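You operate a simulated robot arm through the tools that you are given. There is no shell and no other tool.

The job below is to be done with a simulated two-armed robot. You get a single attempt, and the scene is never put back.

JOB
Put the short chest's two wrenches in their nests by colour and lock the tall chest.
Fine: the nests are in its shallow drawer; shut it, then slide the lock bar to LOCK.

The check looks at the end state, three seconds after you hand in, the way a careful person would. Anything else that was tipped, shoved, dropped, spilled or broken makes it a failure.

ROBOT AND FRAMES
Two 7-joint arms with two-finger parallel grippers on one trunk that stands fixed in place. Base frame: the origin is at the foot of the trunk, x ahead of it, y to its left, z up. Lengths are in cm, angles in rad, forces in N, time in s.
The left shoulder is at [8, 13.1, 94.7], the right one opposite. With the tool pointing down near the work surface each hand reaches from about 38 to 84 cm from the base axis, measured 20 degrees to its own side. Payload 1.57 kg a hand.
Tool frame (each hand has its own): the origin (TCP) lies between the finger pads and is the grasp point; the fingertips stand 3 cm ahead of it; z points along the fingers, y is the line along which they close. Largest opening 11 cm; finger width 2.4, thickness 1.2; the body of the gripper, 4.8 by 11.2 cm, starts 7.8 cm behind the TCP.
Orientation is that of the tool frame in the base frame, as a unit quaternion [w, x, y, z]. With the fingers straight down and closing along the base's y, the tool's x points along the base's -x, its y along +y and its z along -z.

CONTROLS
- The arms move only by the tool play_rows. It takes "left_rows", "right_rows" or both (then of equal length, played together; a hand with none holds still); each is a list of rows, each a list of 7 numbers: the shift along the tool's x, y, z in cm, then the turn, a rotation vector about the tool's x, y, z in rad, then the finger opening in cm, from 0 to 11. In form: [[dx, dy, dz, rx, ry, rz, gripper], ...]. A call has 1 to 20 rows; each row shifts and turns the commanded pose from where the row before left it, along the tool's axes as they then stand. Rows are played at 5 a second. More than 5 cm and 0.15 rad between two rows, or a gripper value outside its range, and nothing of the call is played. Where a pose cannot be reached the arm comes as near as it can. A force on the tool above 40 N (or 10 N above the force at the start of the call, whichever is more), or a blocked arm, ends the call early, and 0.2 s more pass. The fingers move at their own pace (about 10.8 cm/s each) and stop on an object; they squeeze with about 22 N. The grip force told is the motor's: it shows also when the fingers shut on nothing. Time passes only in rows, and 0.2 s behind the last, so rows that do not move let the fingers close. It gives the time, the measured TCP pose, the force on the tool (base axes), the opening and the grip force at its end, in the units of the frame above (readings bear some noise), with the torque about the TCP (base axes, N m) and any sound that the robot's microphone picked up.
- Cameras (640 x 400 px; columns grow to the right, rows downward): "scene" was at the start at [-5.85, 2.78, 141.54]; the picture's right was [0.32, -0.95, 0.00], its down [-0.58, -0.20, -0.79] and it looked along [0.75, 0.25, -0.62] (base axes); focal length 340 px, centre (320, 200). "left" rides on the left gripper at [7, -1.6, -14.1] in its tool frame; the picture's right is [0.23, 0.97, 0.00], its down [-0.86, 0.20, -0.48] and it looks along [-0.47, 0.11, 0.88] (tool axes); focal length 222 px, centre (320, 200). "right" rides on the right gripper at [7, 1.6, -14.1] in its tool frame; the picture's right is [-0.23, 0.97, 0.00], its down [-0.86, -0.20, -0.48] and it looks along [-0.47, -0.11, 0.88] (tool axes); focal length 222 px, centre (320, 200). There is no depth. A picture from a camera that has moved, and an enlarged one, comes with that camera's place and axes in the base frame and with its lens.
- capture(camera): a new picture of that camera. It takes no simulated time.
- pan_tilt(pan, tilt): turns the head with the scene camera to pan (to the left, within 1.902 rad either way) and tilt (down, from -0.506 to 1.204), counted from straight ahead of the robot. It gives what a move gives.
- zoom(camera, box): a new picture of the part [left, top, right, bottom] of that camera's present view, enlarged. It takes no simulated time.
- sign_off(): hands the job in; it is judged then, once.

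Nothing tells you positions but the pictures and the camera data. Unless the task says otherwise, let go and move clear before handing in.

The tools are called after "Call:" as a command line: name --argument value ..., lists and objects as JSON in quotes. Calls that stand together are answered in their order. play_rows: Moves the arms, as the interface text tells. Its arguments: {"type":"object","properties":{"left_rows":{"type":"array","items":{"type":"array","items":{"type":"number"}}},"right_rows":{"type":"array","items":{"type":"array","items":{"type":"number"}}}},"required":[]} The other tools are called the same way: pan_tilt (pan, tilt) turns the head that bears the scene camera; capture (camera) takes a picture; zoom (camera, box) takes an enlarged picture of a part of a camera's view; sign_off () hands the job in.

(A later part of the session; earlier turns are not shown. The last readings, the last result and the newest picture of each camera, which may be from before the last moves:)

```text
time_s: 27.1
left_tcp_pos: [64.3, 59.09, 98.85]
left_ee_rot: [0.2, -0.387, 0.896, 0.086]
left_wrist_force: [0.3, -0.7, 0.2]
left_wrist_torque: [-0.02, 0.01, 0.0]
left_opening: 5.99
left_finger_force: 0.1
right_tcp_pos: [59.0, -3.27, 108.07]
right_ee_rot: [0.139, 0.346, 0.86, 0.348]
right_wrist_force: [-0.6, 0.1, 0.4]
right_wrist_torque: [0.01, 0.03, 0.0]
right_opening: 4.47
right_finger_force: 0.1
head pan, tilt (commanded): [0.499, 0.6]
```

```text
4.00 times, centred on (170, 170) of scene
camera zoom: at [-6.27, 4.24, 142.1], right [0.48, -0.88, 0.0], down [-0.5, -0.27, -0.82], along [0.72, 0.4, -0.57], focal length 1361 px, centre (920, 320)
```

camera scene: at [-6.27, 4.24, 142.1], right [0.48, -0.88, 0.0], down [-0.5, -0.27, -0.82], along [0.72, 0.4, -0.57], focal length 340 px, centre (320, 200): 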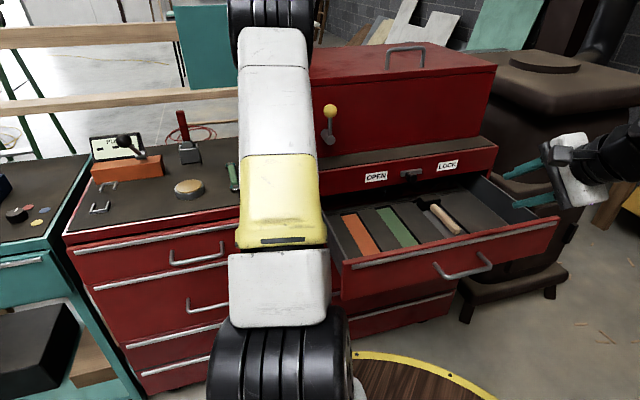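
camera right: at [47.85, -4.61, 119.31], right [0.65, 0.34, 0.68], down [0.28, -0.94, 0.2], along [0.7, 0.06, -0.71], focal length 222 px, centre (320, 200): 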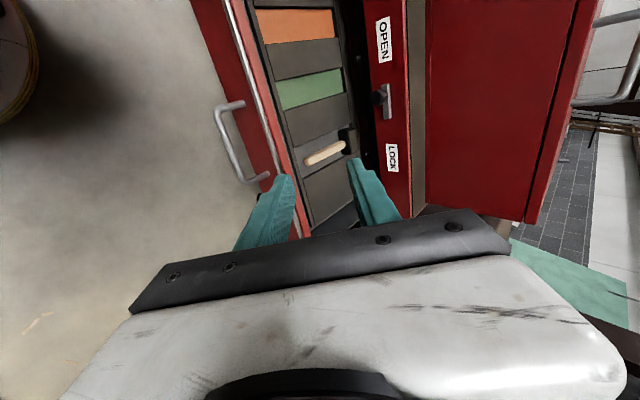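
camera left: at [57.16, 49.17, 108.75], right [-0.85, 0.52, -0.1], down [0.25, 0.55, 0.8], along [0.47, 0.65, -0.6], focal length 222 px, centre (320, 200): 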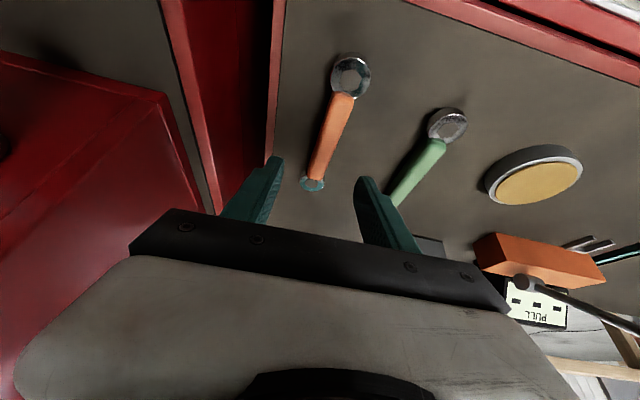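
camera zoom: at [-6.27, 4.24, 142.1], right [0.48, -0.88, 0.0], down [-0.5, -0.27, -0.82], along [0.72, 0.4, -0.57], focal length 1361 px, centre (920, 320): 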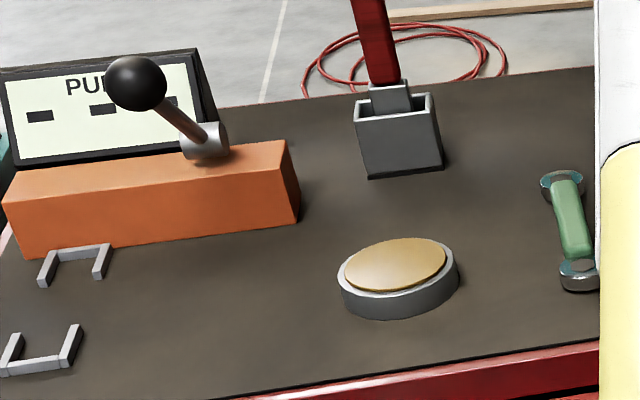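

The surface is at about z≈87, with the ring tops about 1.7 cm higher. The orange handle is centred near (66.6, 62.3) and needs a 3° yaw trim. I'll descend partway and re-check.

Call:
play_rows --left_rows '[[0, 0, 0, 0.022, 0, 0.047, 5], [0.3, 0.14, 2, 0, 0, 0, 5], [0.3, 0.14, 2, 0, 0, 0, 5], [0.2, 0.14, 1.5, 0, 0, 0, 5], [0, 0, 0, 0, 0, 0, 5]]'

Call:
zoom --camera "left" --box '[200, 20, 440, 240]'

Call:
capture --camera "left"

```text
time_s: 28.3
left_tcp_pos: [65.12, 60.65, 93.6]
left_ee_rot: [0.203, -0.364, 0.905, 0.082]
left_wrist_force: [-0.6, -0.2, 0.3]
left_wrist_torque: [0.0, -0.03, -0.01]
left_opening: 4.99
left_finger_force: 0.0
right_tcp_pos: [58.98, -3.33, 108.04]
right_ee_rot: [0.141, 0.346, 0.86, 0.348]
right_wrist_force: [-0.3, 0.7, 0.4]
right_wrist_torque: [-0.01, 0.02, -0.02]
right_opening: 4.51
right_finger_force: 0.0
head pan, tilt (commanded): [0.499, 0.6]
```

```text
1.82 times, centred on (320, 130) of left
camera zoom: at [57.52, 51.09, 103.55], right [-0.82, 0.56, -0.1], down [0.27, 0.54, 0.8], along [0.5, 0.63, -0.6], focal length 404 px, centre (320, 327)
```

zoom: 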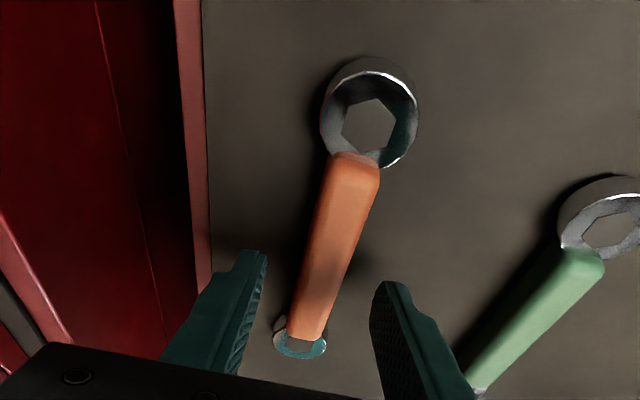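

```text
taken
camera left: at [57.52, 51.09, 103.55], right [-0.82, 0.56, -0.1], down [0.27, 0.54, 0.8], along [0.5, 0.63, -0.6], focal length 222 px, centre (320, 200)
```

left: 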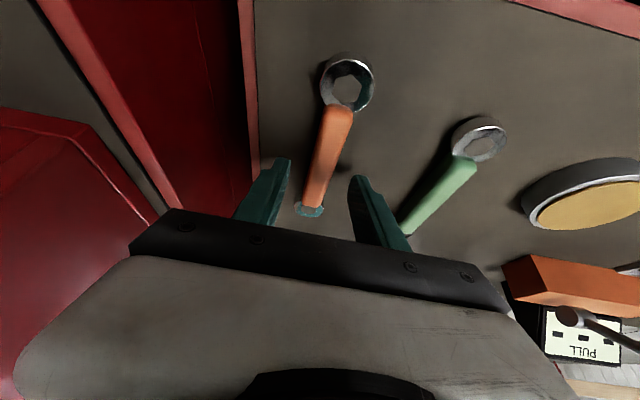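

The orange handle is centred between the fingers. I'll descend further in small steps, watching the force for contact with the surface.

Call:
play_rows --left_rows '[[0.02, 0.09, 1, 0, 0, 0, 5], [0.02, 0.09, 1, 0, 0, 0, 5], [0.02, 0.09, 0.8, 0, 0, 0, 5], [0, 0, 0, 0, 0, 0, 5]]'

Call:
zoom --camera "left" --box '[200, 20, 440, 240]'

```text
time_s: 29.3
left_tcp_pos: [65.84, 61.63, 91.58]
left_ee_rot: [0.205, -0.364, 0.905, 0.082]
left_wrist_force: [-14.5, -13.9, 35.0]
left_wrist_torque: [-0.11, 0.68, 0.28]
left_opening: 4.98
left_finger_force: 0.0
right_tcp_pos: [58.79, -3.4, 108.11]
right_ee_rot: [0.141, 0.346, 0.859, 0.349]
right_wrist_force: [-0.8, 0.3, 0.1]
right_wrist_torque: [0.02, 0.04, 0.0]
right_opening: 4.52
right_finger_force: 0.1
head pan, tilt (commanded): [0.499, 0.6]
```

```text
1.82 times, centred on (320, 130) of left
camera zoom: at [58.02, 51.99, 101.34], right [-0.82, 0.56, -0.1], down [0.27, 0.54, 0.8], along [0.5, 0.63, -0.59], focal length 404 px, centre (320, 327)
```

zoom: 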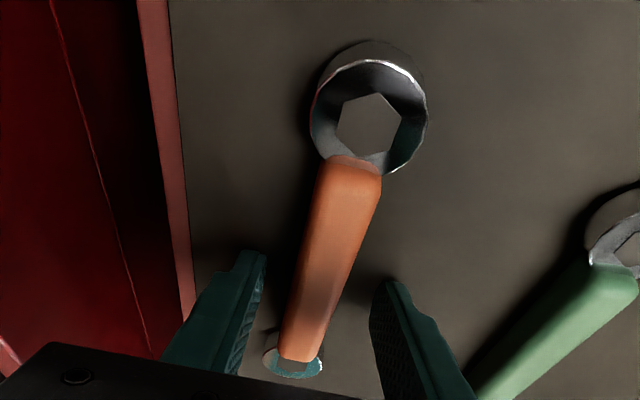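

The fingertips touched the surface with TCP z at 91.6, so the chest top is at about z≈88.3. I'll back off 0.7 cm and close on the orange handle.

Call:
play_rows --left_rows '[[0, 0, -0.4, 0, 0, 0, 5], [0, 0, -0.35, 0, 0, 0, 5], [0, 0, 0, 0, 0, 0, 4], [0, 0, 0, 0, 0, 0, 2.5], [0, 0, 0, 0, 0, 0, 0.5], [0, 0, 0, 0, 0, 0, 0], [0, 0, 0, 0, 0, 0, 0]]'

Call:
zoom --camera "left" --box '[200, 20, 440, 240]'

```text
time_s: 30.9
left_tcp_pos: [65.45, 61.32, 91.65]
left_ee_rot: [0.202, -0.363, 0.906, 0.081]
left_wrist_force: [0.3, -0.4, 0.2]
left_wrist_torque: [0.0, 0.0, 0.01]
left_opening: 2.05
left_finger_force: 21.9
right_tcp_pos: [59.09, -3.18, 108.11]
right_ee_rot: [0.141, 0.347, 0.86, 0.348]
right_wrist_force: [0.5, -0.4, -0.3]
right_wrist_torque: [0.0, 0.0, 0.01]
right_opening: 4.5
right_finger_force: 0.1
head pan, tilt (commanded): [0.499, 0.6]
```

```text
1.82 times, centred on (320, 130) of left
camera zoom: at [57.86, 51.79, 101.68], right [-0.82, 0.56, -0.1], down [0.27, 0.54, 0.8], along [0.5, 0.63, -0.6], focal length 404 px, centre (320, 327)
```

zoom: 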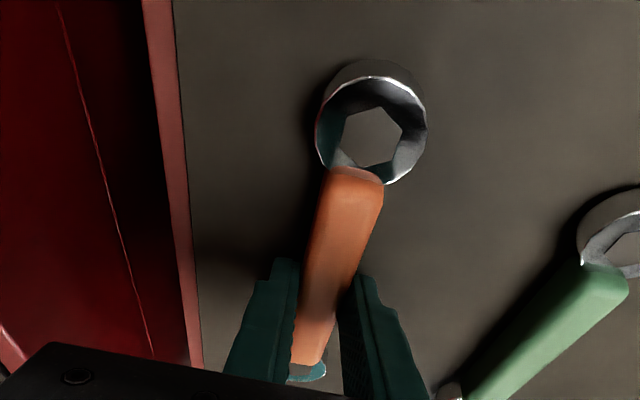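

The grip is good, with the fingers 2.05 cm apart on the orange handle. I'll lift straight up gently and check how it hangs.

Call:
play_rows --left_rows '[[-0.43, 0, -0.9, 0, 0, 0, 0], [-0.43, 0, -0.9, 0, 0, 0, 0], [-0.43, 0, -0.9, 0, 0, 0, 0], [-0.86, 0, -1.8, 0, 0, 0, 0], [0, 0, 0, 0, 0, 0, 0]]'

Call:
capture --camera "left"

Call:
capture --camera "scene"

```text
time_s: 32.1
left_tcp_pos: [65.54, 61.44, 96.89]
left_ee_rot: [0.202, -0.364, 0.905, 0.082]
left_wrist_force: [0.9, 0.3, -0.2]
left_wrist_torque: [-0.03, -0.01, -0.03]
left_opening: 0.0
left_finger_force: 21.5
right_tcp_pos: [58.98, -3.29, 108.04]
right_ee_rot: [0.141, 0.346, 0.86, 0.348]
right_wrist_force: [0.3, 0.4, -0.4]
right_wrist_torque: [-0.01, 0.03, 0.02]
right_opening: 4.48
right_finger_force: 0.1
head pan, tilt (commanded): [0.499, 0.6]
```

```text
taken
camera left: at [57.85, 51.87, 106.68], right [-0.82, 0.56, -0.1], down [0.27, 0.54, 0.8], along [0.5, 0.63, -0.6], focal length 222 px, centre (320, 200)
```

left: 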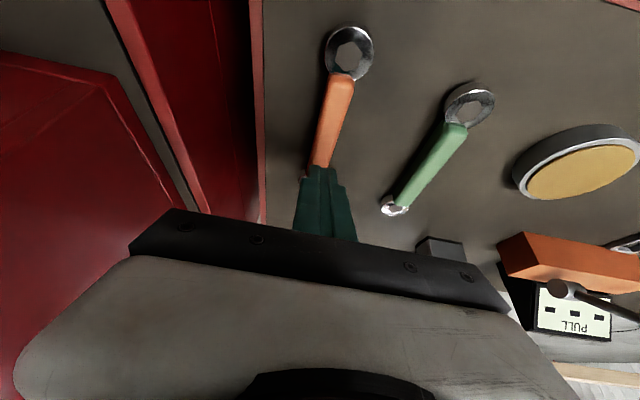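

```text
taken
camera scene: at [-6.26, 4.25, 142.1], right [0.48, -0.88, 0.0], down [-0.5, -0.27, -0.82], along [0.72, 0.4, -0.57], focal length 340 px, centre (320, 200)
```

scene: 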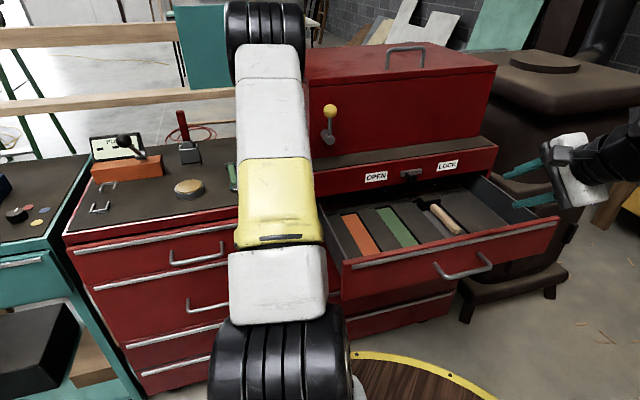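

The fingers slipped off: the opening is 0 and the wrench is still lying on the chest, apparently unmoved. I'll look closely at its state and thickness before regripping deeper.

Call:
zoom --camera "left" --box '[280, 10, 510, 220]'

Call:
zoom --camera "scene" --box '[170, 130, 250, 210]'

```text
1.90 times, centred on (395, 115) of left
camera zoom: at [57.85, 51.87, 106.68], right [-0.82, 0.56, -0.1], down [0.27, 0.54, 0.8], along [0.5, 0.63, -0.6], focal length 423 px, centre (177, 362)
```

zoom: 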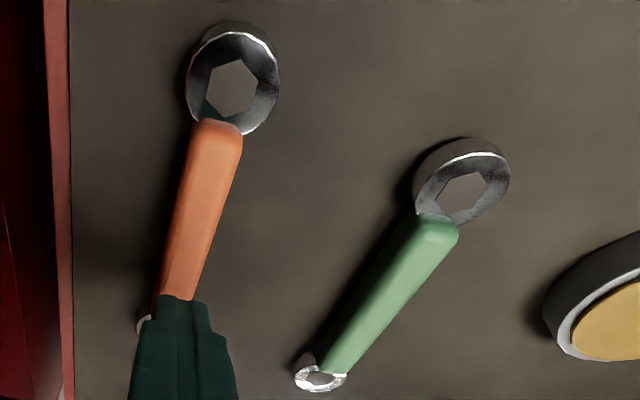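

```text
5.00 times, centred on (210, 170) of scene
camera zoom: at [-6.26, 4.25, 142.1], right [0.48, -0.88, 0.0], down [-0.5, -0.27, -0.82], along [0.72, 0.4, -0.57], focal length 1702 px, centre (870, 350)
```

zoom: 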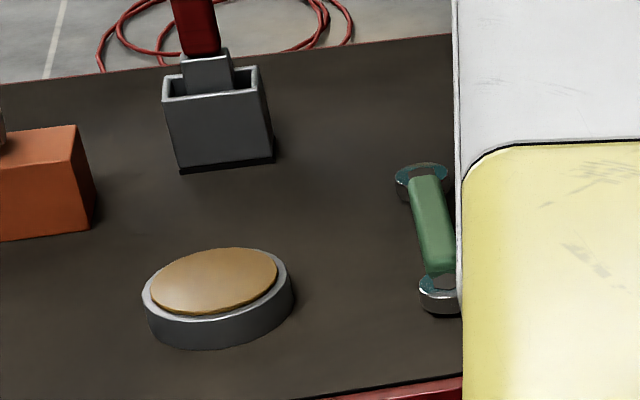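

The ring ends stand taller than the handle, and with the 25° tilt the pads overlapped too little of it. I'll reopen, reduce the tilt to about 9°, and see if that pose is reachable, gripping a bit nearer the heavy head.

Call:
play_rows --left_rows '[[0, 0, 0, 0, 0, 0, 5], [0, 0, 0, 0, 0.14, 0, 5], [0, 0, 0, 0, 0.14, 0, 5], [0, 0, 0, 0, 0, 0, 5], [0, 0, 0, 0, 0, 0, 5]]'

Call:
capture --camera "left"

```text
time_s: 33.3
left_tcp_pos: [65.37, 61.46, 96.7]
left_ee_rot: [0.073, -0.372, 0.925, 0.03]
left_wrist_force: [0.3, 0.3, -0.5]
left_wrist_torque: [0.01, -0.02, 0.02]
left_opening: 5.01
left_finger_force: 0.1
right_tcp_pos: [58.98, -3.03, 108.02]
right_ee_rot: [0.139, 0.346, 0.86, 0.347]
right_wrist_force: [-0.1, 0.2, -0.3]
right_wrist_torque: [-0.03, -0.02, -0.03]
right_opening: 4.5
right_finger_force: 0.1
head pan, tilt (commanded): [0.499, 0.6]
```

```text
taken
camera left: at [60.15, 54.07, 109.69], right [-0.84, 0.55, -0.04], down [0.42, 0.68, 0.61], along [0.36, 0.49, -0.79], focal length 222 px, centre (320, 200)
```

left: 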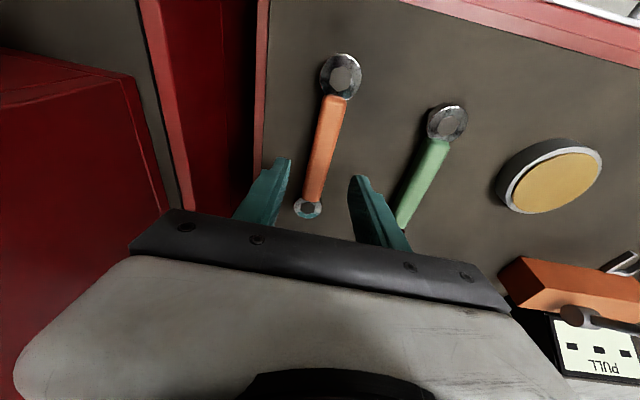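

The 9° tilt is reachable. I'll shift the grip point about 2 cm toward the head, and descend straight down to 0.2 cm above the surface.

Call:
play_rows --left_rows '[[1.28, -0.23, -0.2, 0, 0, 0, 5], [0.24, 0, 1.5, 0, 0, 0, 5], [0.24, 0, 1.5, 0, 0, 0, 5], [0.2, 0, 1.3, 0, 0, 0, 5], [0.08, 0, 0.5, 0, 0, 0, 5], [0, 0, 0, 0, 0, 0, 5]]'

Call:
zoom --camera "left" --box '[200, 20, 440, 240]'

```text
time_s: 34.7
left_tcp_pos: [64.81, 60.28, 91.86]
left_ee_rot: [0.075, -0.372, 0.925, 0.03]
left_wrist_force: [0.3, -0.6, -0.4]
left_wrist_torque: [0.03, 0.0, 0.02]
left_opening: 5.0
left_finger_force: 0.1
right_tcp_pos: [58.86, -3.21, 108.02]
right_ee_rot: [0.14, 0.347, 0.859, 0.349]
right_wrist_force: [-0.2, 0.1, 0.4]
right_wrist_torque: [0.01, -0.01, 0.02]
right_opening: 4.49
right_finger_force: 0.0
head pan, tilt (commanded): [0.499, 0.6]
```

```text
1.82 times, centred on (320, 130) of left
camera zoom: at [59.4, 52.94, 104.71], right [-0.84, 0.55, -0.04], down [0.42, 0.68, 0.61], along [0.36, 0.49, -0.79], focal length 404 px, centre (320, 327)
```

zoom: 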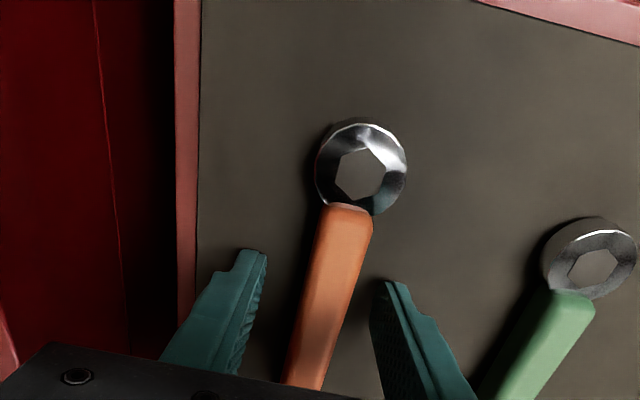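

The wrench sits about 0.35 cm toward the right finger. I'll centre on it, go a touch lower, and close.

Call:
play_rows --left_rows '[[0, 0.35, 0, 0, 0, 0, 5], [0.03, 0, 0.2, 0, 0, 0, 5], [0, 0, 0, 0, 0, 0, 4], [0, 0, 0, 0, 0, 0, 3], [0, 0, 0, 0, 0, 0, 1.5], [0, 0, 0, 0, 0, 0, 0.5], [0, 0, 0, 0, 0, 0, 0.5]]'

Call:
zoom --camera "left" --box '[200, 20, 440, 240]'

```text
time_s: 36.3
left_tcp_pos: [64.4, 60.68, 91.63]
left_ee_rot: [0.075, -0.372, 0.925, 0.03]
left_wrist_force: [2.7, -1.0, 0.0]
left_wrist_torque: [0.05, -0.02, -0.05]
left_opening: 2.05
left_finger_force: 21.7
right_tcp_pos: [58.98, -3.16, 108.05]
right_ee_rot: [0.14, 0.346, 0.86, 0.349]
right_wrist_force: [0.4, -0.1, -0.2]
right_wrist_torque: [-0.03, -0.02, 0.0]
right_opening: 4.5
right_finger_force: 0.1
head pan, tilt (commanded): [0.499, 0.6]
```

```text
1.82 times, centred on (320, 130) of left
camera zoom: at [59.22, 53.25, 104.55], right [-0.84, 0.55, -0.04], down [0.42, 0.68, 0.61], along [0.36, 0.49, -0.79], focal length 404 px, centre (320, 327)
```

zoom: 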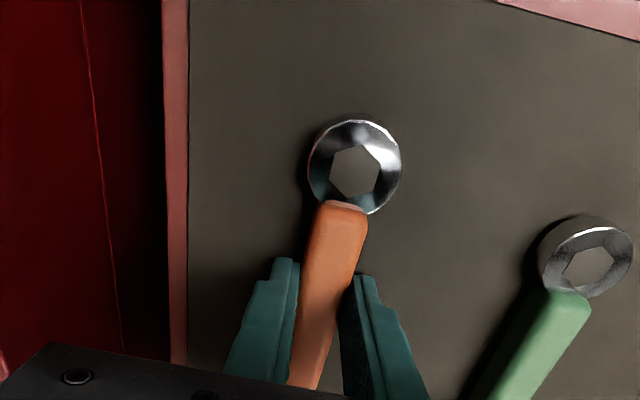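

Gripped again at 2.05 cm, with more pad overlap. I'll lift just 1.5 cm and check that it holds.

Call:
play_rows --left_rows '[[-0.08, 0, -0.5, 0, 0, 0, 0.5], [-0.08, 0, -0.5, 0, 0, 0, 0.5], [-0.08, 0, -0.5, 0, 0, 0, 0.5], [0, 0, 0, 0, 0, 0, 0.5]]'

Call:
zoom --camera "left" --box '[200, 20, 440, 240]'

```text
time_s: 37.3
left_tcp_pos: [64.58, 60.65, 93.19]
left_ee_rot: [0.075, -0.372, 0.924, 0.03]
left_wrist_force: [-0.2, 0.3, -2.4]
left_wrist_torque: [-0.03, 0.05, -0.04]
left_opening: 2.09
left_finger_force: 22.0
right_tcp_pos: [58.98, -3.18, 108.02]
right_ee_rot: [0.14, 0.345, 0.86, 0.348]
right_wrist_force: [-0.2, 0.7, -0.1]
right_wrist_torque: [-0.03, -0.04, 0.02]
right_opening: 4.5
right_finger_force: 0.0
head pan, tilt (commanded): [0.499, 0.6]
```

```text
1.82 times, centred on (320, 130) of left
camera zoom: at [59.22, 53.27, 106.09], right [-0.84, 0.55, -0.04], down [0.42, 0.68, 0.61], along [0.36, 0.49, -0.79], focal length 404 px, centre (320, 327)
```

zoom: 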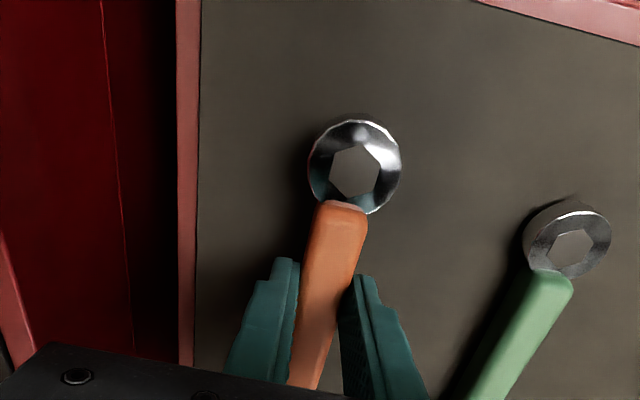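

The orange wrench is lifted and held, about 2.4 N. It's about 18 cm long and the nest's back end lies slightly under the rail, so I'll pull the drawer out a bit more with the right hand first, retracing its path to the handle.

Call:
play_rows --right_rows '[[0, 0, 0, -0.14, 0, 0, 4.5], [0, 0, 0, -0.14, 0, 0, 4.5], [0, 0, 0, -0.14, 0, 0, 4.5], [0, 0, 0, -0.14, 0, 0, 4.5], [0, -4, 0, 0, 0, 0, 4.5], [0, 0, 0, -0.14, 0, 0, 4.5], [0, -4, 0, 0, 0, 0, 4.5], [0, -4, 0, 0, 0, 0, 4.5], [0, -4, 0, 0, 0, 0, 4.5], [0, -4, 0, 0, 0, 0, 4.5], [0, -4, 0, 0, 0, 0, 4.5], [0, -3, 0, 0, 0, 0, 4.5], [0, 0, 0, 0, 0, 0, 4.5]]'

Call:
capture --camera "right"

Call:
capture --camera "scene"

```text
time_s: 40.1
left_tcp_pos: [64.51, 60.65, 93.09]
left_ee_rot: [0.074, -0.372, 0.925, 0.03]
left_wrist_force: [-0.7, -0.3, -2.4]
left_wrist_torque: [0.01, 0.02, 0.03]
left_opening: 2.07
left_finger_force: 22.6
right_tcp_pos: [56.61, -5.7, 81.37]
right_ee_rot: [0.25, 0.277, 0.688, 0.622]
right_wrist_force: [-0.1, -0.5, 0.6]
right_wrist_torque: [0.0, -0.02, 0.01]
right_opening: 4.49
right_finger_force: 0.1
head pan, tilt (commanded): [0.499, 0.6]
```

```text
taken
camera right: at [41.94, -10.79, 84.25], right [0.23, -0.09, 0.97], down [0.27, -0.95, -0.15], along [0.93, 0.3, -0.2], focal length 222 px, centre (320, 200)
```

right: 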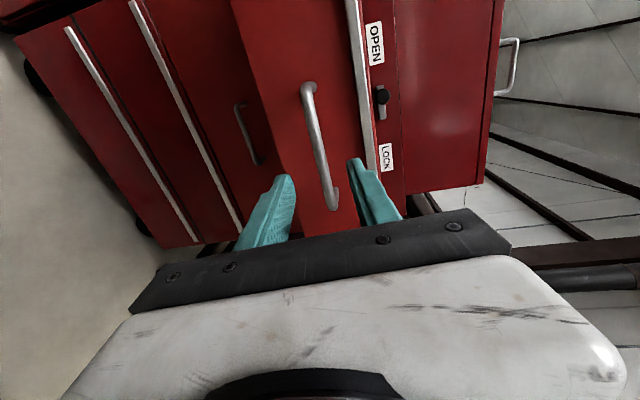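

```text
taken
camera scene: at [-6.25, 4.25, 142.1], right [0.48, -0.88, 0.0], down [-0.5, -0.27, -0.82], along [0.72, 0.4, -0.57], focal length 340 px, centre (320, 200)
```

scene: 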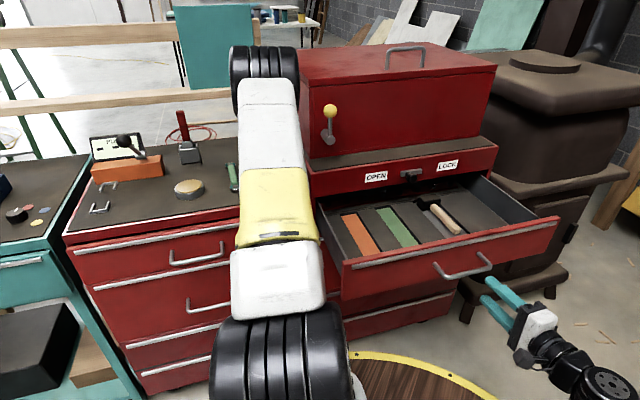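

The right hand is back in line with the handle bar. I'll advance, grip again, and pull a few more centimetres.

Call:
play_rows --right_rows '[[0, 0, 3, 0, 0, 0, 4.5], [0, 0, 3, 0, 0, 0, 4.5], [0, 0, 2, 0, 0, 0, 4.5], [0, 0, 1.5, 0, 0, 0, 4.5], [0, 0, 0, 0, 0, 0, 4.5], [0, 0, 0, 0, 0, 0, 2], [0, 0, 0, 0, 0, 0, 0], [0, 0, 0, 0, 0, 0, 0], [0, 0, 0, 0, 0, 0, 0]]'

Call:
capture --camera "right"

```text
time_s: 42.1
left_tcp_pos: [64.65, 60.54, 93.09]
left_ee_rot: [0.074, -0.371, 0.925, 0.03]
left_wrist_force: [-0.4, -1.1, -1.6]
left_wrist_torque: [-0.02, 0.02, 0.02]
left_opening: 2.06
left_finger_force: 22.0
right_tcp_pos: [63.34, 1.21, 80.36]
right_ee_rot: [0.25, 0.277, 0.688, 0.622]
right_wrist_force: [2.0, 1.7, 2.4]
right_wrist_torque: [0.12, 0.13, -0.09]
right_opening: 1.18
right_finger_force: 29.3
head pan, tilt (commanded): [0.499, 0.6]
```

```text
taken
camera right: at [48.56, -3.97, 83.32], right [0.23, -0.09, 0.97], down [0.27, -0.95, -0.15], along [0.93, 0.3, -0.2], focal length 222 px, centre (320, 200)
```

right: 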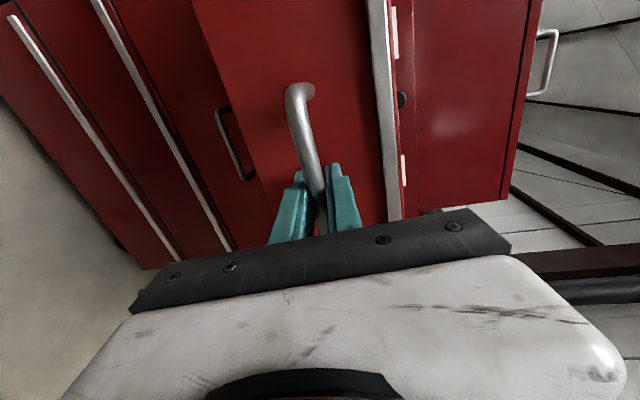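

Gripped cleanly. I'll pull another ~5 cm in small steps and stop if a limit is felt.

Call:
play_rows --right_rows '[[0.02, -0.08, -0.8, 0, 0, 0, 0], [0.02, -0.08, -0.8, 0, 0, 0, 0], [0.02, -0.08, -0.8, 0, 0, 0, 0], [0.02, -0.08, -0.8, 0, 0, 0, 0], [0.02, -0.08, -0.8, 0, 0, 0, 0], [0.02, -0.08, -0.8, 0, 0, 0, 0], [0, 0, 0, 0, 0, 0, 0]]'

Call:
zoom --camera "scene" --box '[300, 130, 560, 300]'

```text
time_s: 43.7
left_tcp_pos: [64.57, 60.61, 93.15]
left_ee_rot: [0.074, -0.372, 0.925, 0.03]
left_wrist_force: [0.8, -1.0, -1.9]
left_wrist_torque: [-0.05, 0.02, -0.02]
left_opening: 2.06
left_finger_force: 21.9
right_tcp_pos: [59.99, -2.16, 80.36]
right_ee_rot: [0.251, 0.278, 0.688, 0.622]
right_wrist_force: [3.5, -2.3, 7.9]
right_wrist_torque: [0.12, 0.25, 0.69]
right_opening: 1.17
right_finger_force: 29.0
head pan, tilt (commanded): [0.499, 0.6]
```

```text
2.35 times, centred on (430, 215) of scene
camera zoom: at [-6.27, 4.24, 142.1], right [0.48, -0.88, 0.0], down [-0.5, -0.27, -0.82], along [0.72, 0.4, -0.57], focal length 801 px, centre (61, 165)
```

zoom: 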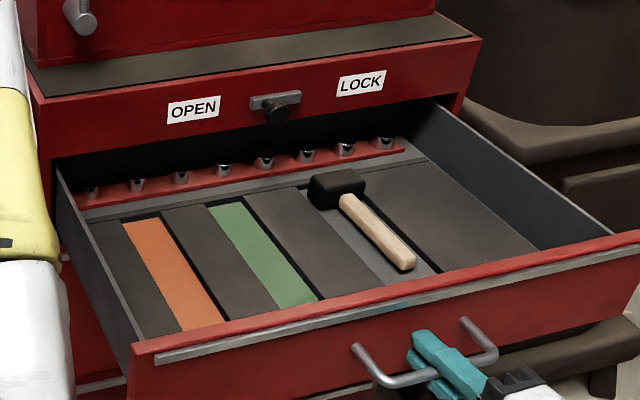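

The drawer is now 30 cm open and the nests clear the rail: orange nest centred near (65.5, 28.3), green near (74.5, 19.8). With the right hand holding the handle, I'll lift the orange wrench, yaw it to match, and bring it back toward the robot clear of the box.

Call:
play_rows --left_rows '[[-0.16, 0, -1, 0, 0, 0, 0.5], [-0.32, 0, -2, 0, 0, 0, 0.5], [-0.4, 0, -2.5, 0, 0, 0, 0.5], [-0.4, 0, -2.5, -0.0066, 0, -0.0415, 0.5], [2, 0, -0.32, 0, 0, 0, 0.5], [3, 0, -0.48, 0, 0, 0, 0.5], [3.5, 0, -0.55, 0, 0, 0, 0.5], [3.5, 0, -0.55, 0, 0, 0, 0.5], [3.5, 0, -0.55, 0, 0, 0, 0.5], [3.5, 0, -0.55, 0, 0, 0, 0.5], [3.5, 0, -0.55, 0, 0, 0, 0.5], [3, 0, -0.48, 0, 0, 0, 0.5], [1, 0, -0.16, 0, 0, 0, 0.5], [0, 0, 0, 0, 0, 0, 0.5]]'

Call:
capture --camera "left"

Call:
capture --camera "scene"

```text
time_s: 46.7
left_tcp_pos: [45.8, 41.2, 101.24]
left_ee_rot: [0.074, -0.391, 0.917, 0.032]
left_wrist_force: [-0.6, 1.0, -1.3]
left_wrist_torque: [0.03, 0.03, -0.04]
left_opening: 2.05
left_finger_force: 22.4
right_tcp_pos: [59.95, -2.23, 80.4]
right_ee_rot: [0.252, 0.278, 0.688, 0.621]
right_wrist_force: [2.7, -3.7, 5.0]
right_wrist_torque: [0.07, 0.14, -0.03]
right_opening: 1.2
right_finger_force: 29.0
head pan, tilt (commanded): [0.499, 0.6]
```

```text
taken
camera left: at [40.88, 33.64, 114.28], right [-0.86, 0.51, -0.04], down [0.39, 0.69, 0.61], along [0.34, 0.51, -0.79], focal length 222 px, centre (320, 200)
```

left: 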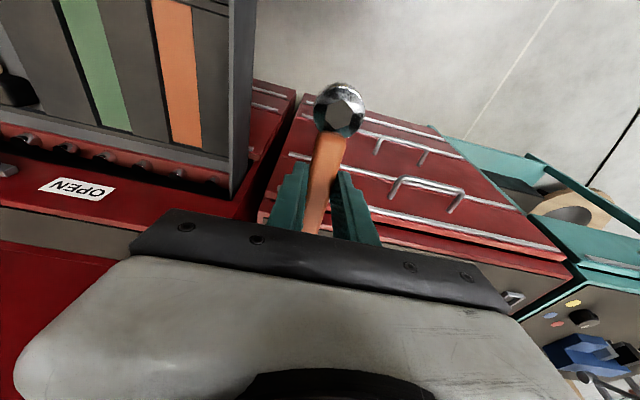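

```text
taken
camera scene: at [-6.27, 4.23, 142.1], right [0.48, -0.88, 0.0], down [-0.5, -0.27, -0.83], along [0.72, 0.4, -0.56], focal length 340 px, centre (320, 200)
```

scene: 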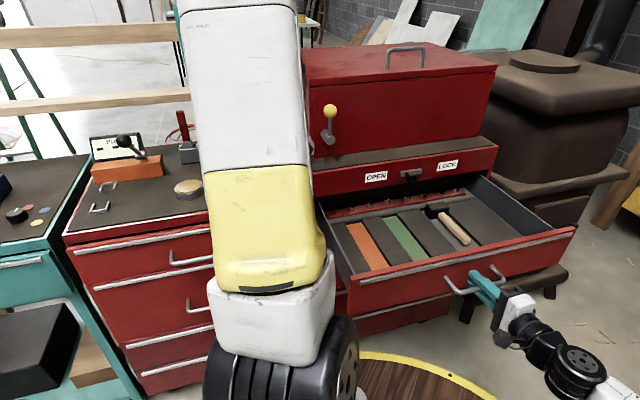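

The wrench is held and the left camera now sees the nests directly. I'll zoom to measure the nest positions and the wrench pose in the hand.

Call:
zoom --camera "left" --box '[0, 0, 260, 200]'

Call:
zoom --camera "left" --box '[240, 60, 420, 240]'

Call:
zoom --camera "scene" --box '[320, 170, 480, 300]'

```text
2.00 times, centred on (130, 100) of left
camera zoom: at [40.88, 33.64, 114.28], right [-0.86, 0.51, -0.04], down [0.39, 0.69, 0.61], along [0.34, 0.51, -0.79], focal length 444 px, centre (700, 400)
```

zoom: 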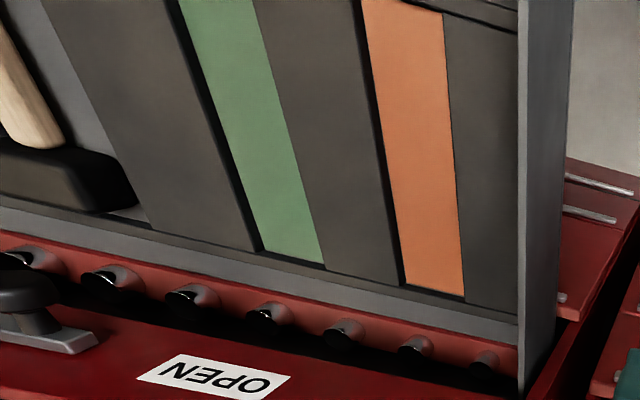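

```text
2.22 times, centred on (330, 150) of left
camera zoom: at [40.88, 33.64, 114.28], right [-0.86, 0.51, -0.04], down [0.39, 0.69, 0.61], along [0.34, 0.51, -0.79], focal length 494 px, centre (298, 311)
```

zoom: 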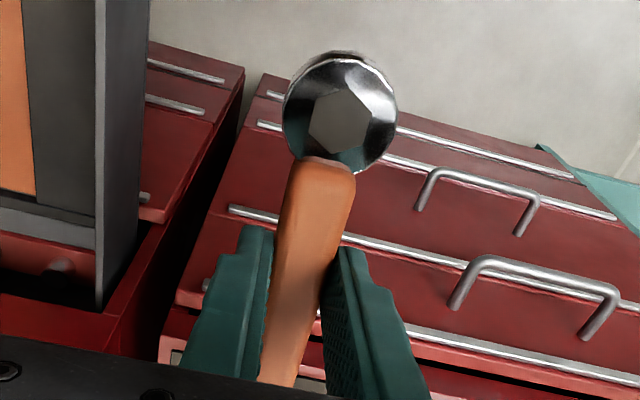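

```text
3.08 times, centred on (400, 235) of scene
camera zoom: at [-6.27, 4.23, 142.1], right [0.48, -0.88, 0.0], down [-0.5, -0.27, -0.83], along [0.72, 0.4, -0.56], focal length 1047 px, centre (74, 92)
```

zoom: 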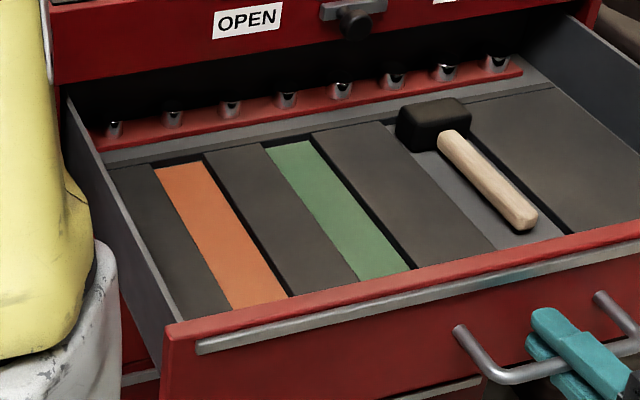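

Orange nest: its floor is at z≈75.9, spanning about 20.7 × 5.9 cm, centred at about (65, 28). The wrench sits centred laterally in the grip. I'll carry it over the nest at height, then lower to about 10 cm above and check.

Call:
play_rows --left_rows '[[0, -2.05, 0, 0, 0, 0, 0.5], [0, -3.5, 0, 0, 0, 0, 0.5], [0, -3.5, 0, 0, 0, 0, 0.5], [0, -3.5, 0, 0, 0, 0, 0.5], [0, -3.5, 0, 0, 0, 0, 0.5], [0, -3.5, 0, 0, 0, 0, 0.5], [0, -3.5, 0, 0, 0, 0, 0.5], [-0.85, 0, 0.13, 0, 0, 0, 0.5], [-0.85, 0, 0.13, 0, 0, 0, 0.5], [0.3, 0, 2, 0, 0, 0, 0.5], [0.4, 0, 2.5, 0, 0, 0, 0.5], [0.4, 0, 2.5, 0, 0, 0, 0.5], [0.4, 0, 2.5, 0, 0, 0, 0.5], [0, 0, 0, 0, 0, 0, 0.5]]'

Call:
capture --camera "left"

Call:
capture --camera "scene"

```text
time_s: 49.7
left_tcp_pos: [63.76, 26.52, 91.56]
left_ee_rot: [0.074, -0.391, 0.917, 0.032]
left_wrist_force: [0.3, 0.8, -1.4]
left_wrist_torque: [-0.04, 0.03, 0.0]
left_opening: 2.09
left_finger_force: 21.5
right_tcp_pos: [59.99, -2.18, 80.34]
right_ee_rot: [0.251, 0.278, 0.688, 0.622]
right_wrist_force: [4.0, -3.6, 5.2]
right_wrist_torque: [0.05, 0.15, 0.18]
right_opening: 1.17
right_finger_force: 29.3
head pan, tilt (commanded): [0.499, 0.6]
```

```text
taken
camera left: at [58.71, 18.95, 104.43], right [-0.86, 0.51, -0.04], down [0.39, 0.69, 0.61], along [0.34, 0.51, -0.79], focal length 222 px, centre (320, 200)
```

left: 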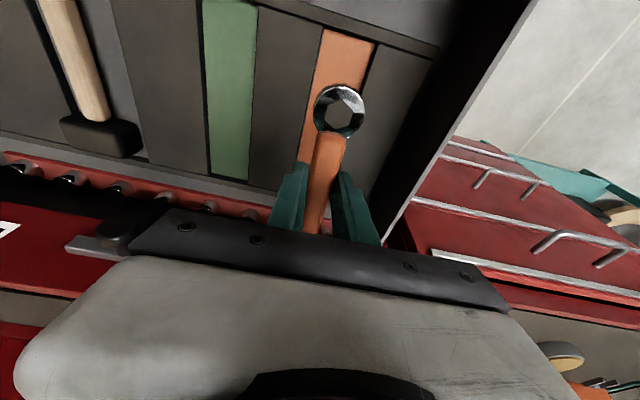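

```text
taken
camera scene: at [-6.26, 4.23, 142.1], right [0.48, -0.88, 0.0], down [-0.5, -0.27, -0.82], along [0.72, 0.4, -0.57], focal length 340 px, centre (320, 200)
```

scene: 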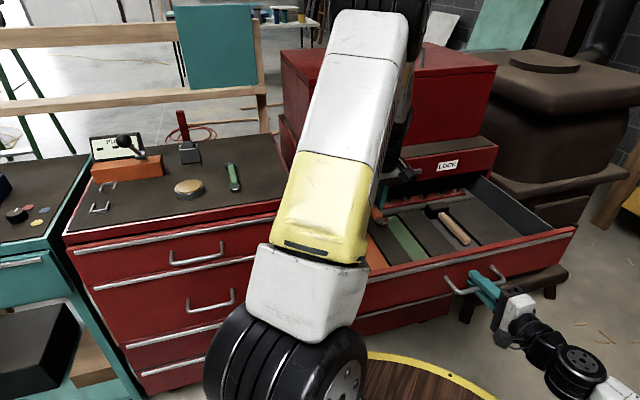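

The wrench is above the orange nest. I'll zoom in to check its lateral and angular alignment.

Call:
zoom --camera "left" --box '[230, 0, 450, 240]'

```text
1.67 times, centred on (340, 120) of left
camera zoom: at [58.71, 18.95, 104.43], right [-0.86, 0.51, -0.04], down [0.39, 0.69, 0.61], along [0.34, 0.51, -0.79], focal length 370 px, centre (287, 333)
```

zoom: 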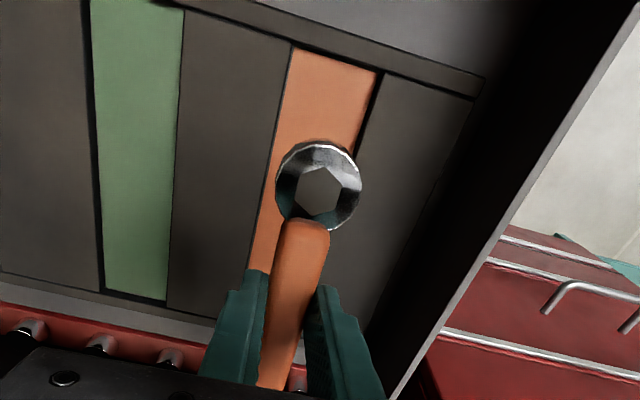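

It needs to shift about 0.4 cm sideways and 0.5 cm toward the front. I'll make that correction and lower to just above the foam.

Call:
play_rows --left_rows '[[0.5, 0.38, -0.08, 0, 0, 0, 0.5], [0.32, 0, 1.98, 0, 0, 0, 0.5], [0.32, 0, 1.98, 0, 0, 0, 0.5], [0.32, 0, 1.98, 0, 0, 0, 0.5], [0.32, 0, 1.98, 0, 0, 0, 0.5], [0.2, 0, 1.2, 0, 0, 0, 0.5], [0, 0, 0, 0, 0, 0, 0.5]]'

Call:
zoom --camera "left" --box '[230, 0, 450, 240]'

Call:
capture --camera "left"

```text
time_s: 51.3
left_tcp_pos: [63.1, 26.31, 82.3]
left_ee_rot: [0.074, -0.391, 0.917, 0.031]
left_wrist_force: [0.6, 0.6, -1.7]
left_wrist_torque: [-0.03, 0.06, 0.01]
left_opening: 2.04
left_finger_force: 22.3
right_tcp_pos: [60.01, -2.15, 80.36]
right_ee_rot: [0.251, 0.278, 0.688, 0.621]
right_wrist_force: [3.7, -3.5, 5.9]
right_wrist_torque: [-0.02, 0.16, -0.08]
right_opening: 1.19
right_finger_force: 29.0
head pan, tilt (commanded): [0.499, 0.6]
```

```text
1.67 times, centred on (340, 120) of left
camera zoom: at [58.04, 18.69, 95.3], right [-0.86, 0.51, -0.04], down [0.39, 0.69, 0.61], along [0.34, 0.51, -0.79], focal length 370 px, centre (287, 333)
```

zoom: 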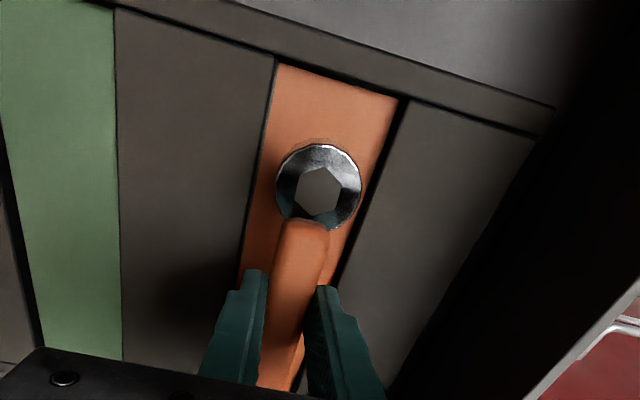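

```text
taken
camera left: at [58.04, 18.69, 95.3], right [-0.86, 0.51, -0.04], down [0.39, 0.69, 0.61], along [0.34, 0.51, -0.79], focal length 222 px, centre (320, 200)
```

left: 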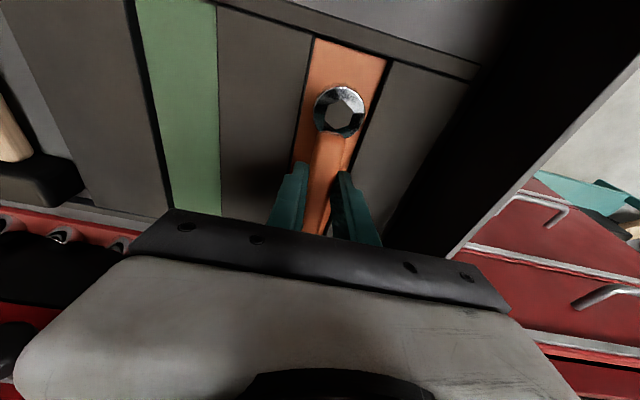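

The wrench is well centred over the orange nest. I'll lower it into the slot in small steps, watching for contact.

Call:
play_rows --left_rows '[[0.16, 0, 0.99, 0, 0, 0, 0.5], [0.16, 0, 0.99, 0, 0, 0, 0.5], [0.06, 0, 0.4, 0, 0, 0, 0.5], [0, 0, 0, 0, 0, 0, 0.5]]'

Call:
zoom --camera "left" --box '[230, 0, 450, 240]'

```text
time_s: 52.3
left_tcp_pos: [63.07, 26.43, 79.95]
left_ee_rot: [0.074, -0.391, 0.917, 0.031]
left_wrist_force: [0.9, 1.7, -2.1]
left_wrist_torque: [-0.02, 0.04, -0.01]
left_opening: 2.05
left_finger_force: 22.3
right_tcp_pos: [59.98, -2.23, 80.3]
right_ee_rot: [0.251, 0.278, 0.688, 0.622]
right_wrist_force: [4.2, -3.1, 5.9]
right_wrist_torque: [0.03, 0.18, 0.02]
right_opening: 1.19
right_finger_force: 29.3
head pan, tilt (commanded): [0.499, 0.6]
```

```text
1.67 times, centred on (340, 120) of left
camera zoom: at [58.09, 18.83, 92.88], right [-0.86, 0.51, -0.04], down [0.39, 0.69, 0.61], along [0.34, 0.51, -0.79], focal length 370 px, centre (287, 333)
```

zoom: 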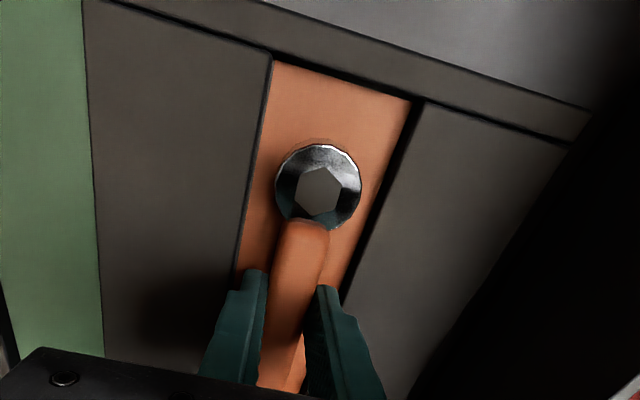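

There's no contact yet and the left finger runs close to the slot wall. I'll trim 0.15 cm sideways and lower to the floor.

Call:
play_rows --left_rows '[[0, 0.15, 0, 0, 0, 0, 0.5], [0.05, 0, 0.3, 0, 0, 0, 0.5], [0.05, 0, 0.3, 0, 0, 0, 0.5], [0, 0, 0, 0, 0, 0, 0.5]]'

Call:
zoom --camera "left" --box '[230, 0, 450, 240]'

```text
time_s: 53.3
left_tcp_pos: [63.09, 26.53, 79.34]
left_ee_rot: [0.074, -0.391, 0.917, 0.032]
left_wrist_force: [-0.7, -0.6, 0.7]
left_wrist_torque: [0.13, -0.14, 0.02]
left_opening: 2.07
left_finger_force: 22.0
right_tcp_pos: [59.92, -2.23, 80.29]
right_ee_rot: [0.251, 0.278, 0.688, 0.622]
right_wrist_force: [4.6, -3.0, 5.6]
right_wrist_torque: [0.05, 0.2, 0.11]
right_opening: 1.18
right_finger_force: 29.5
head pan, tilt (commanded): [0.499, 0.6]
```

```text
1.67 times, centred on (340, 120) of left
camera zoom: at [57.91, 18.94, 92.26], right [-0.86, 0.51, -0.04], down [0.39, 0.69, 0.61], along [0.34, 0.51, -0.79], focal length 370 px, centre (287, 333)
```

zoom: 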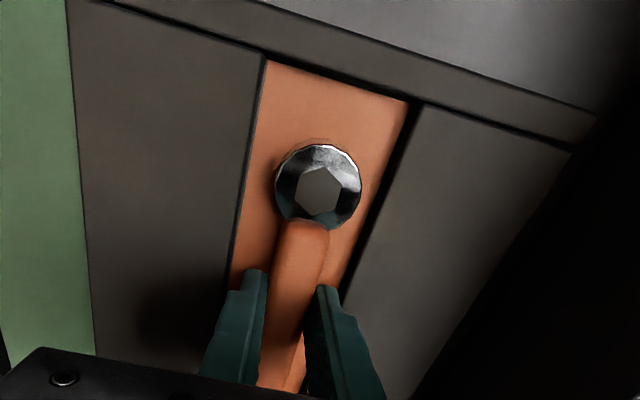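

The weight reading has gone, so one end is starting to rest. I'll lower another 0.2 cm to confirm contact before releasing.

Call:
play_rows --left_rows '[[0.03, 0, 0.15, 0, 0, 0, 0.5], [0.02, 0, 0.1, 0, 0, 0, 0.5], [0, 0, 0, 0, 0, 0, 0.5]]'

```text
time_s: 54.1
left_tcp_pos: [62.88, 26.6, 79.22]
left_ee_rot: [0.074, -0.391, 0.917, 0.032]
left_wrist_force: [-10.3, -2.0, 25.8]
left_wrist_torque: [0.08, 0.15, 0.08]
left_opening: 2.09
left_finger_force: 22.1
right_tcp_pos: [59.94, -2.17, 80.3]
right_ee_rot: [0.251, 0.277, 0.688, 0.622]
right_wrist_force: [13.0, 2.0, -0.1]
right_wrist_torque: [0.12, 0.15, 0.24]
right_opening: 1.16
right_finger_force: 29.2
head pan, tilt (commanded): [0.499, 0.6]
```

Firm contact at TCP z 79.2, so the wrench is on the nest floor. I'll relieve the push, open the fingers slightly within the slot width, and rise straight up.

Call:
play_rows --left_rows '[[-0.03, 0, -0.2, 0, 0, 0, 0.5], [0, 0, 0, 0, 0, 0, 2.8], [0, 0, 0, 0, 0, 0, 2.8], [-0.05, 0, -0.3, 0, 0, 0, 2.8], [-0.08, 0, -0.5, 0, 0, 0, 2.8], [-0.16, 0, -1, 0, 0, 0, 2.8], [-0.24, 0, -1.5, 0, 0, 0, 2.8], [-0.48, 0, -3, 0, 0, 0, 4], [-0.5, 0, -3, 0, 0, 0, 5], [0, 0, 0, 0, 0, 0, 5]]'

Call:
capture --camera "left"

Call:
capture --camera "scene"

```text
time_s: 56.3
left_tcp_pos: [63.09, 26.88, 88.73]
left_ee_rot: [0.074, -0.391, 0.917, 0.031]
left_wrist_force: [-0.4, -0.6, 0.3]
left_wrist_torque: [0.0, 0.02, -0.01]
left_opening: 5.02
left_finger_force: 0.1
right_tcp_pos: [60.0, -2.28, 80.25]
right_ee_rot: [0.25, 0.278, 0.688, 0.622]
right_wrist_force: [3.2, -3.9, 3.1]
right_wrist_torque: [0.13, 0.17, 0.26]
right_opening: 1.17
right_finger_force: 28.8
head pan, tilt (commanded): [0.499, 0.6]
```

```text
taken
camera left: at [58.05, 19.18, 101.62], right [-0.86, 0.51, -0.04], down [0.39, 0.69, 0.61], along [0.34, 0.51, -0.79], focal length 222 px, centre (320, 200)
```

left: 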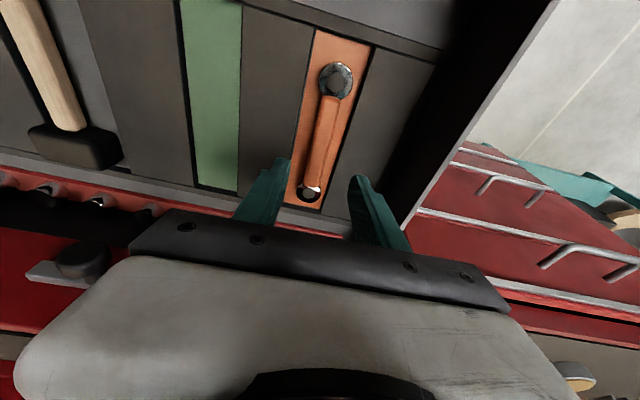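

```text
taken
camera scene: at [-6.26, 4.22, 142.1], right [0.48, -0.88, 0.0], down [-0.5, -0.27, -0.82], along [0.72, 0.4, -0.57], focal length 340 px, centre (320, 200)
```

scene: 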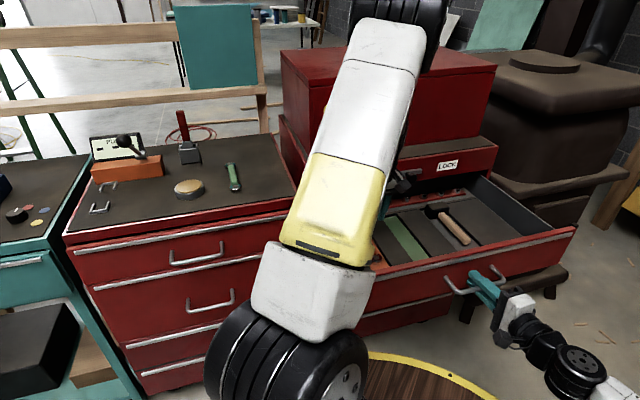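

The orange wrench lies in the orange nest. I'll zoom in to check it is fully seated, and then look at the green wrench, now visible from the scene camera.

Call:
zoom --camera "left" --box '[250, 10, 410, 230]'

Call:
zoom --camera "scene" --box '[150, 120, 300, 230]'

```text
1.82 times, centred on (330, 120) of left
camera zoom: at [58.05, 19.18, 101.62], right [-0.86, 0.51, -0.04], down [0.39, 0.69, 0.61], along [0.34, 0.51, -0.79], focal length 404 px, centre (302, 346)
```

zoom: 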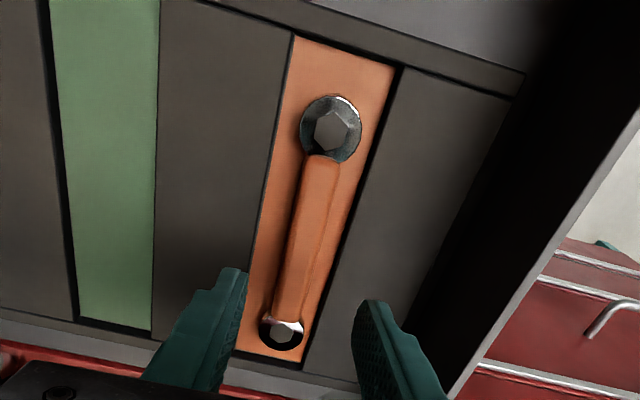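

```text
3.64 times, centred on (225, 175) of scene
camera zoom: at [-6.26, 4.22, 142.1], right [0.48, -0.88, 0.0], down [-0.5, -0.27, -0.82], along [0.72, 0.4, -0.57], focal length 1238 px, centre (666, 291)
```

zoom: 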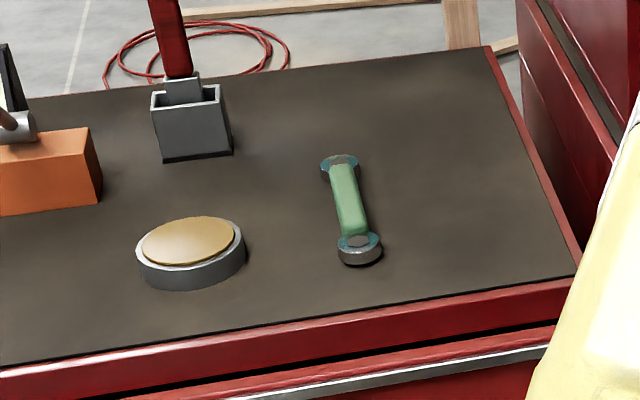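

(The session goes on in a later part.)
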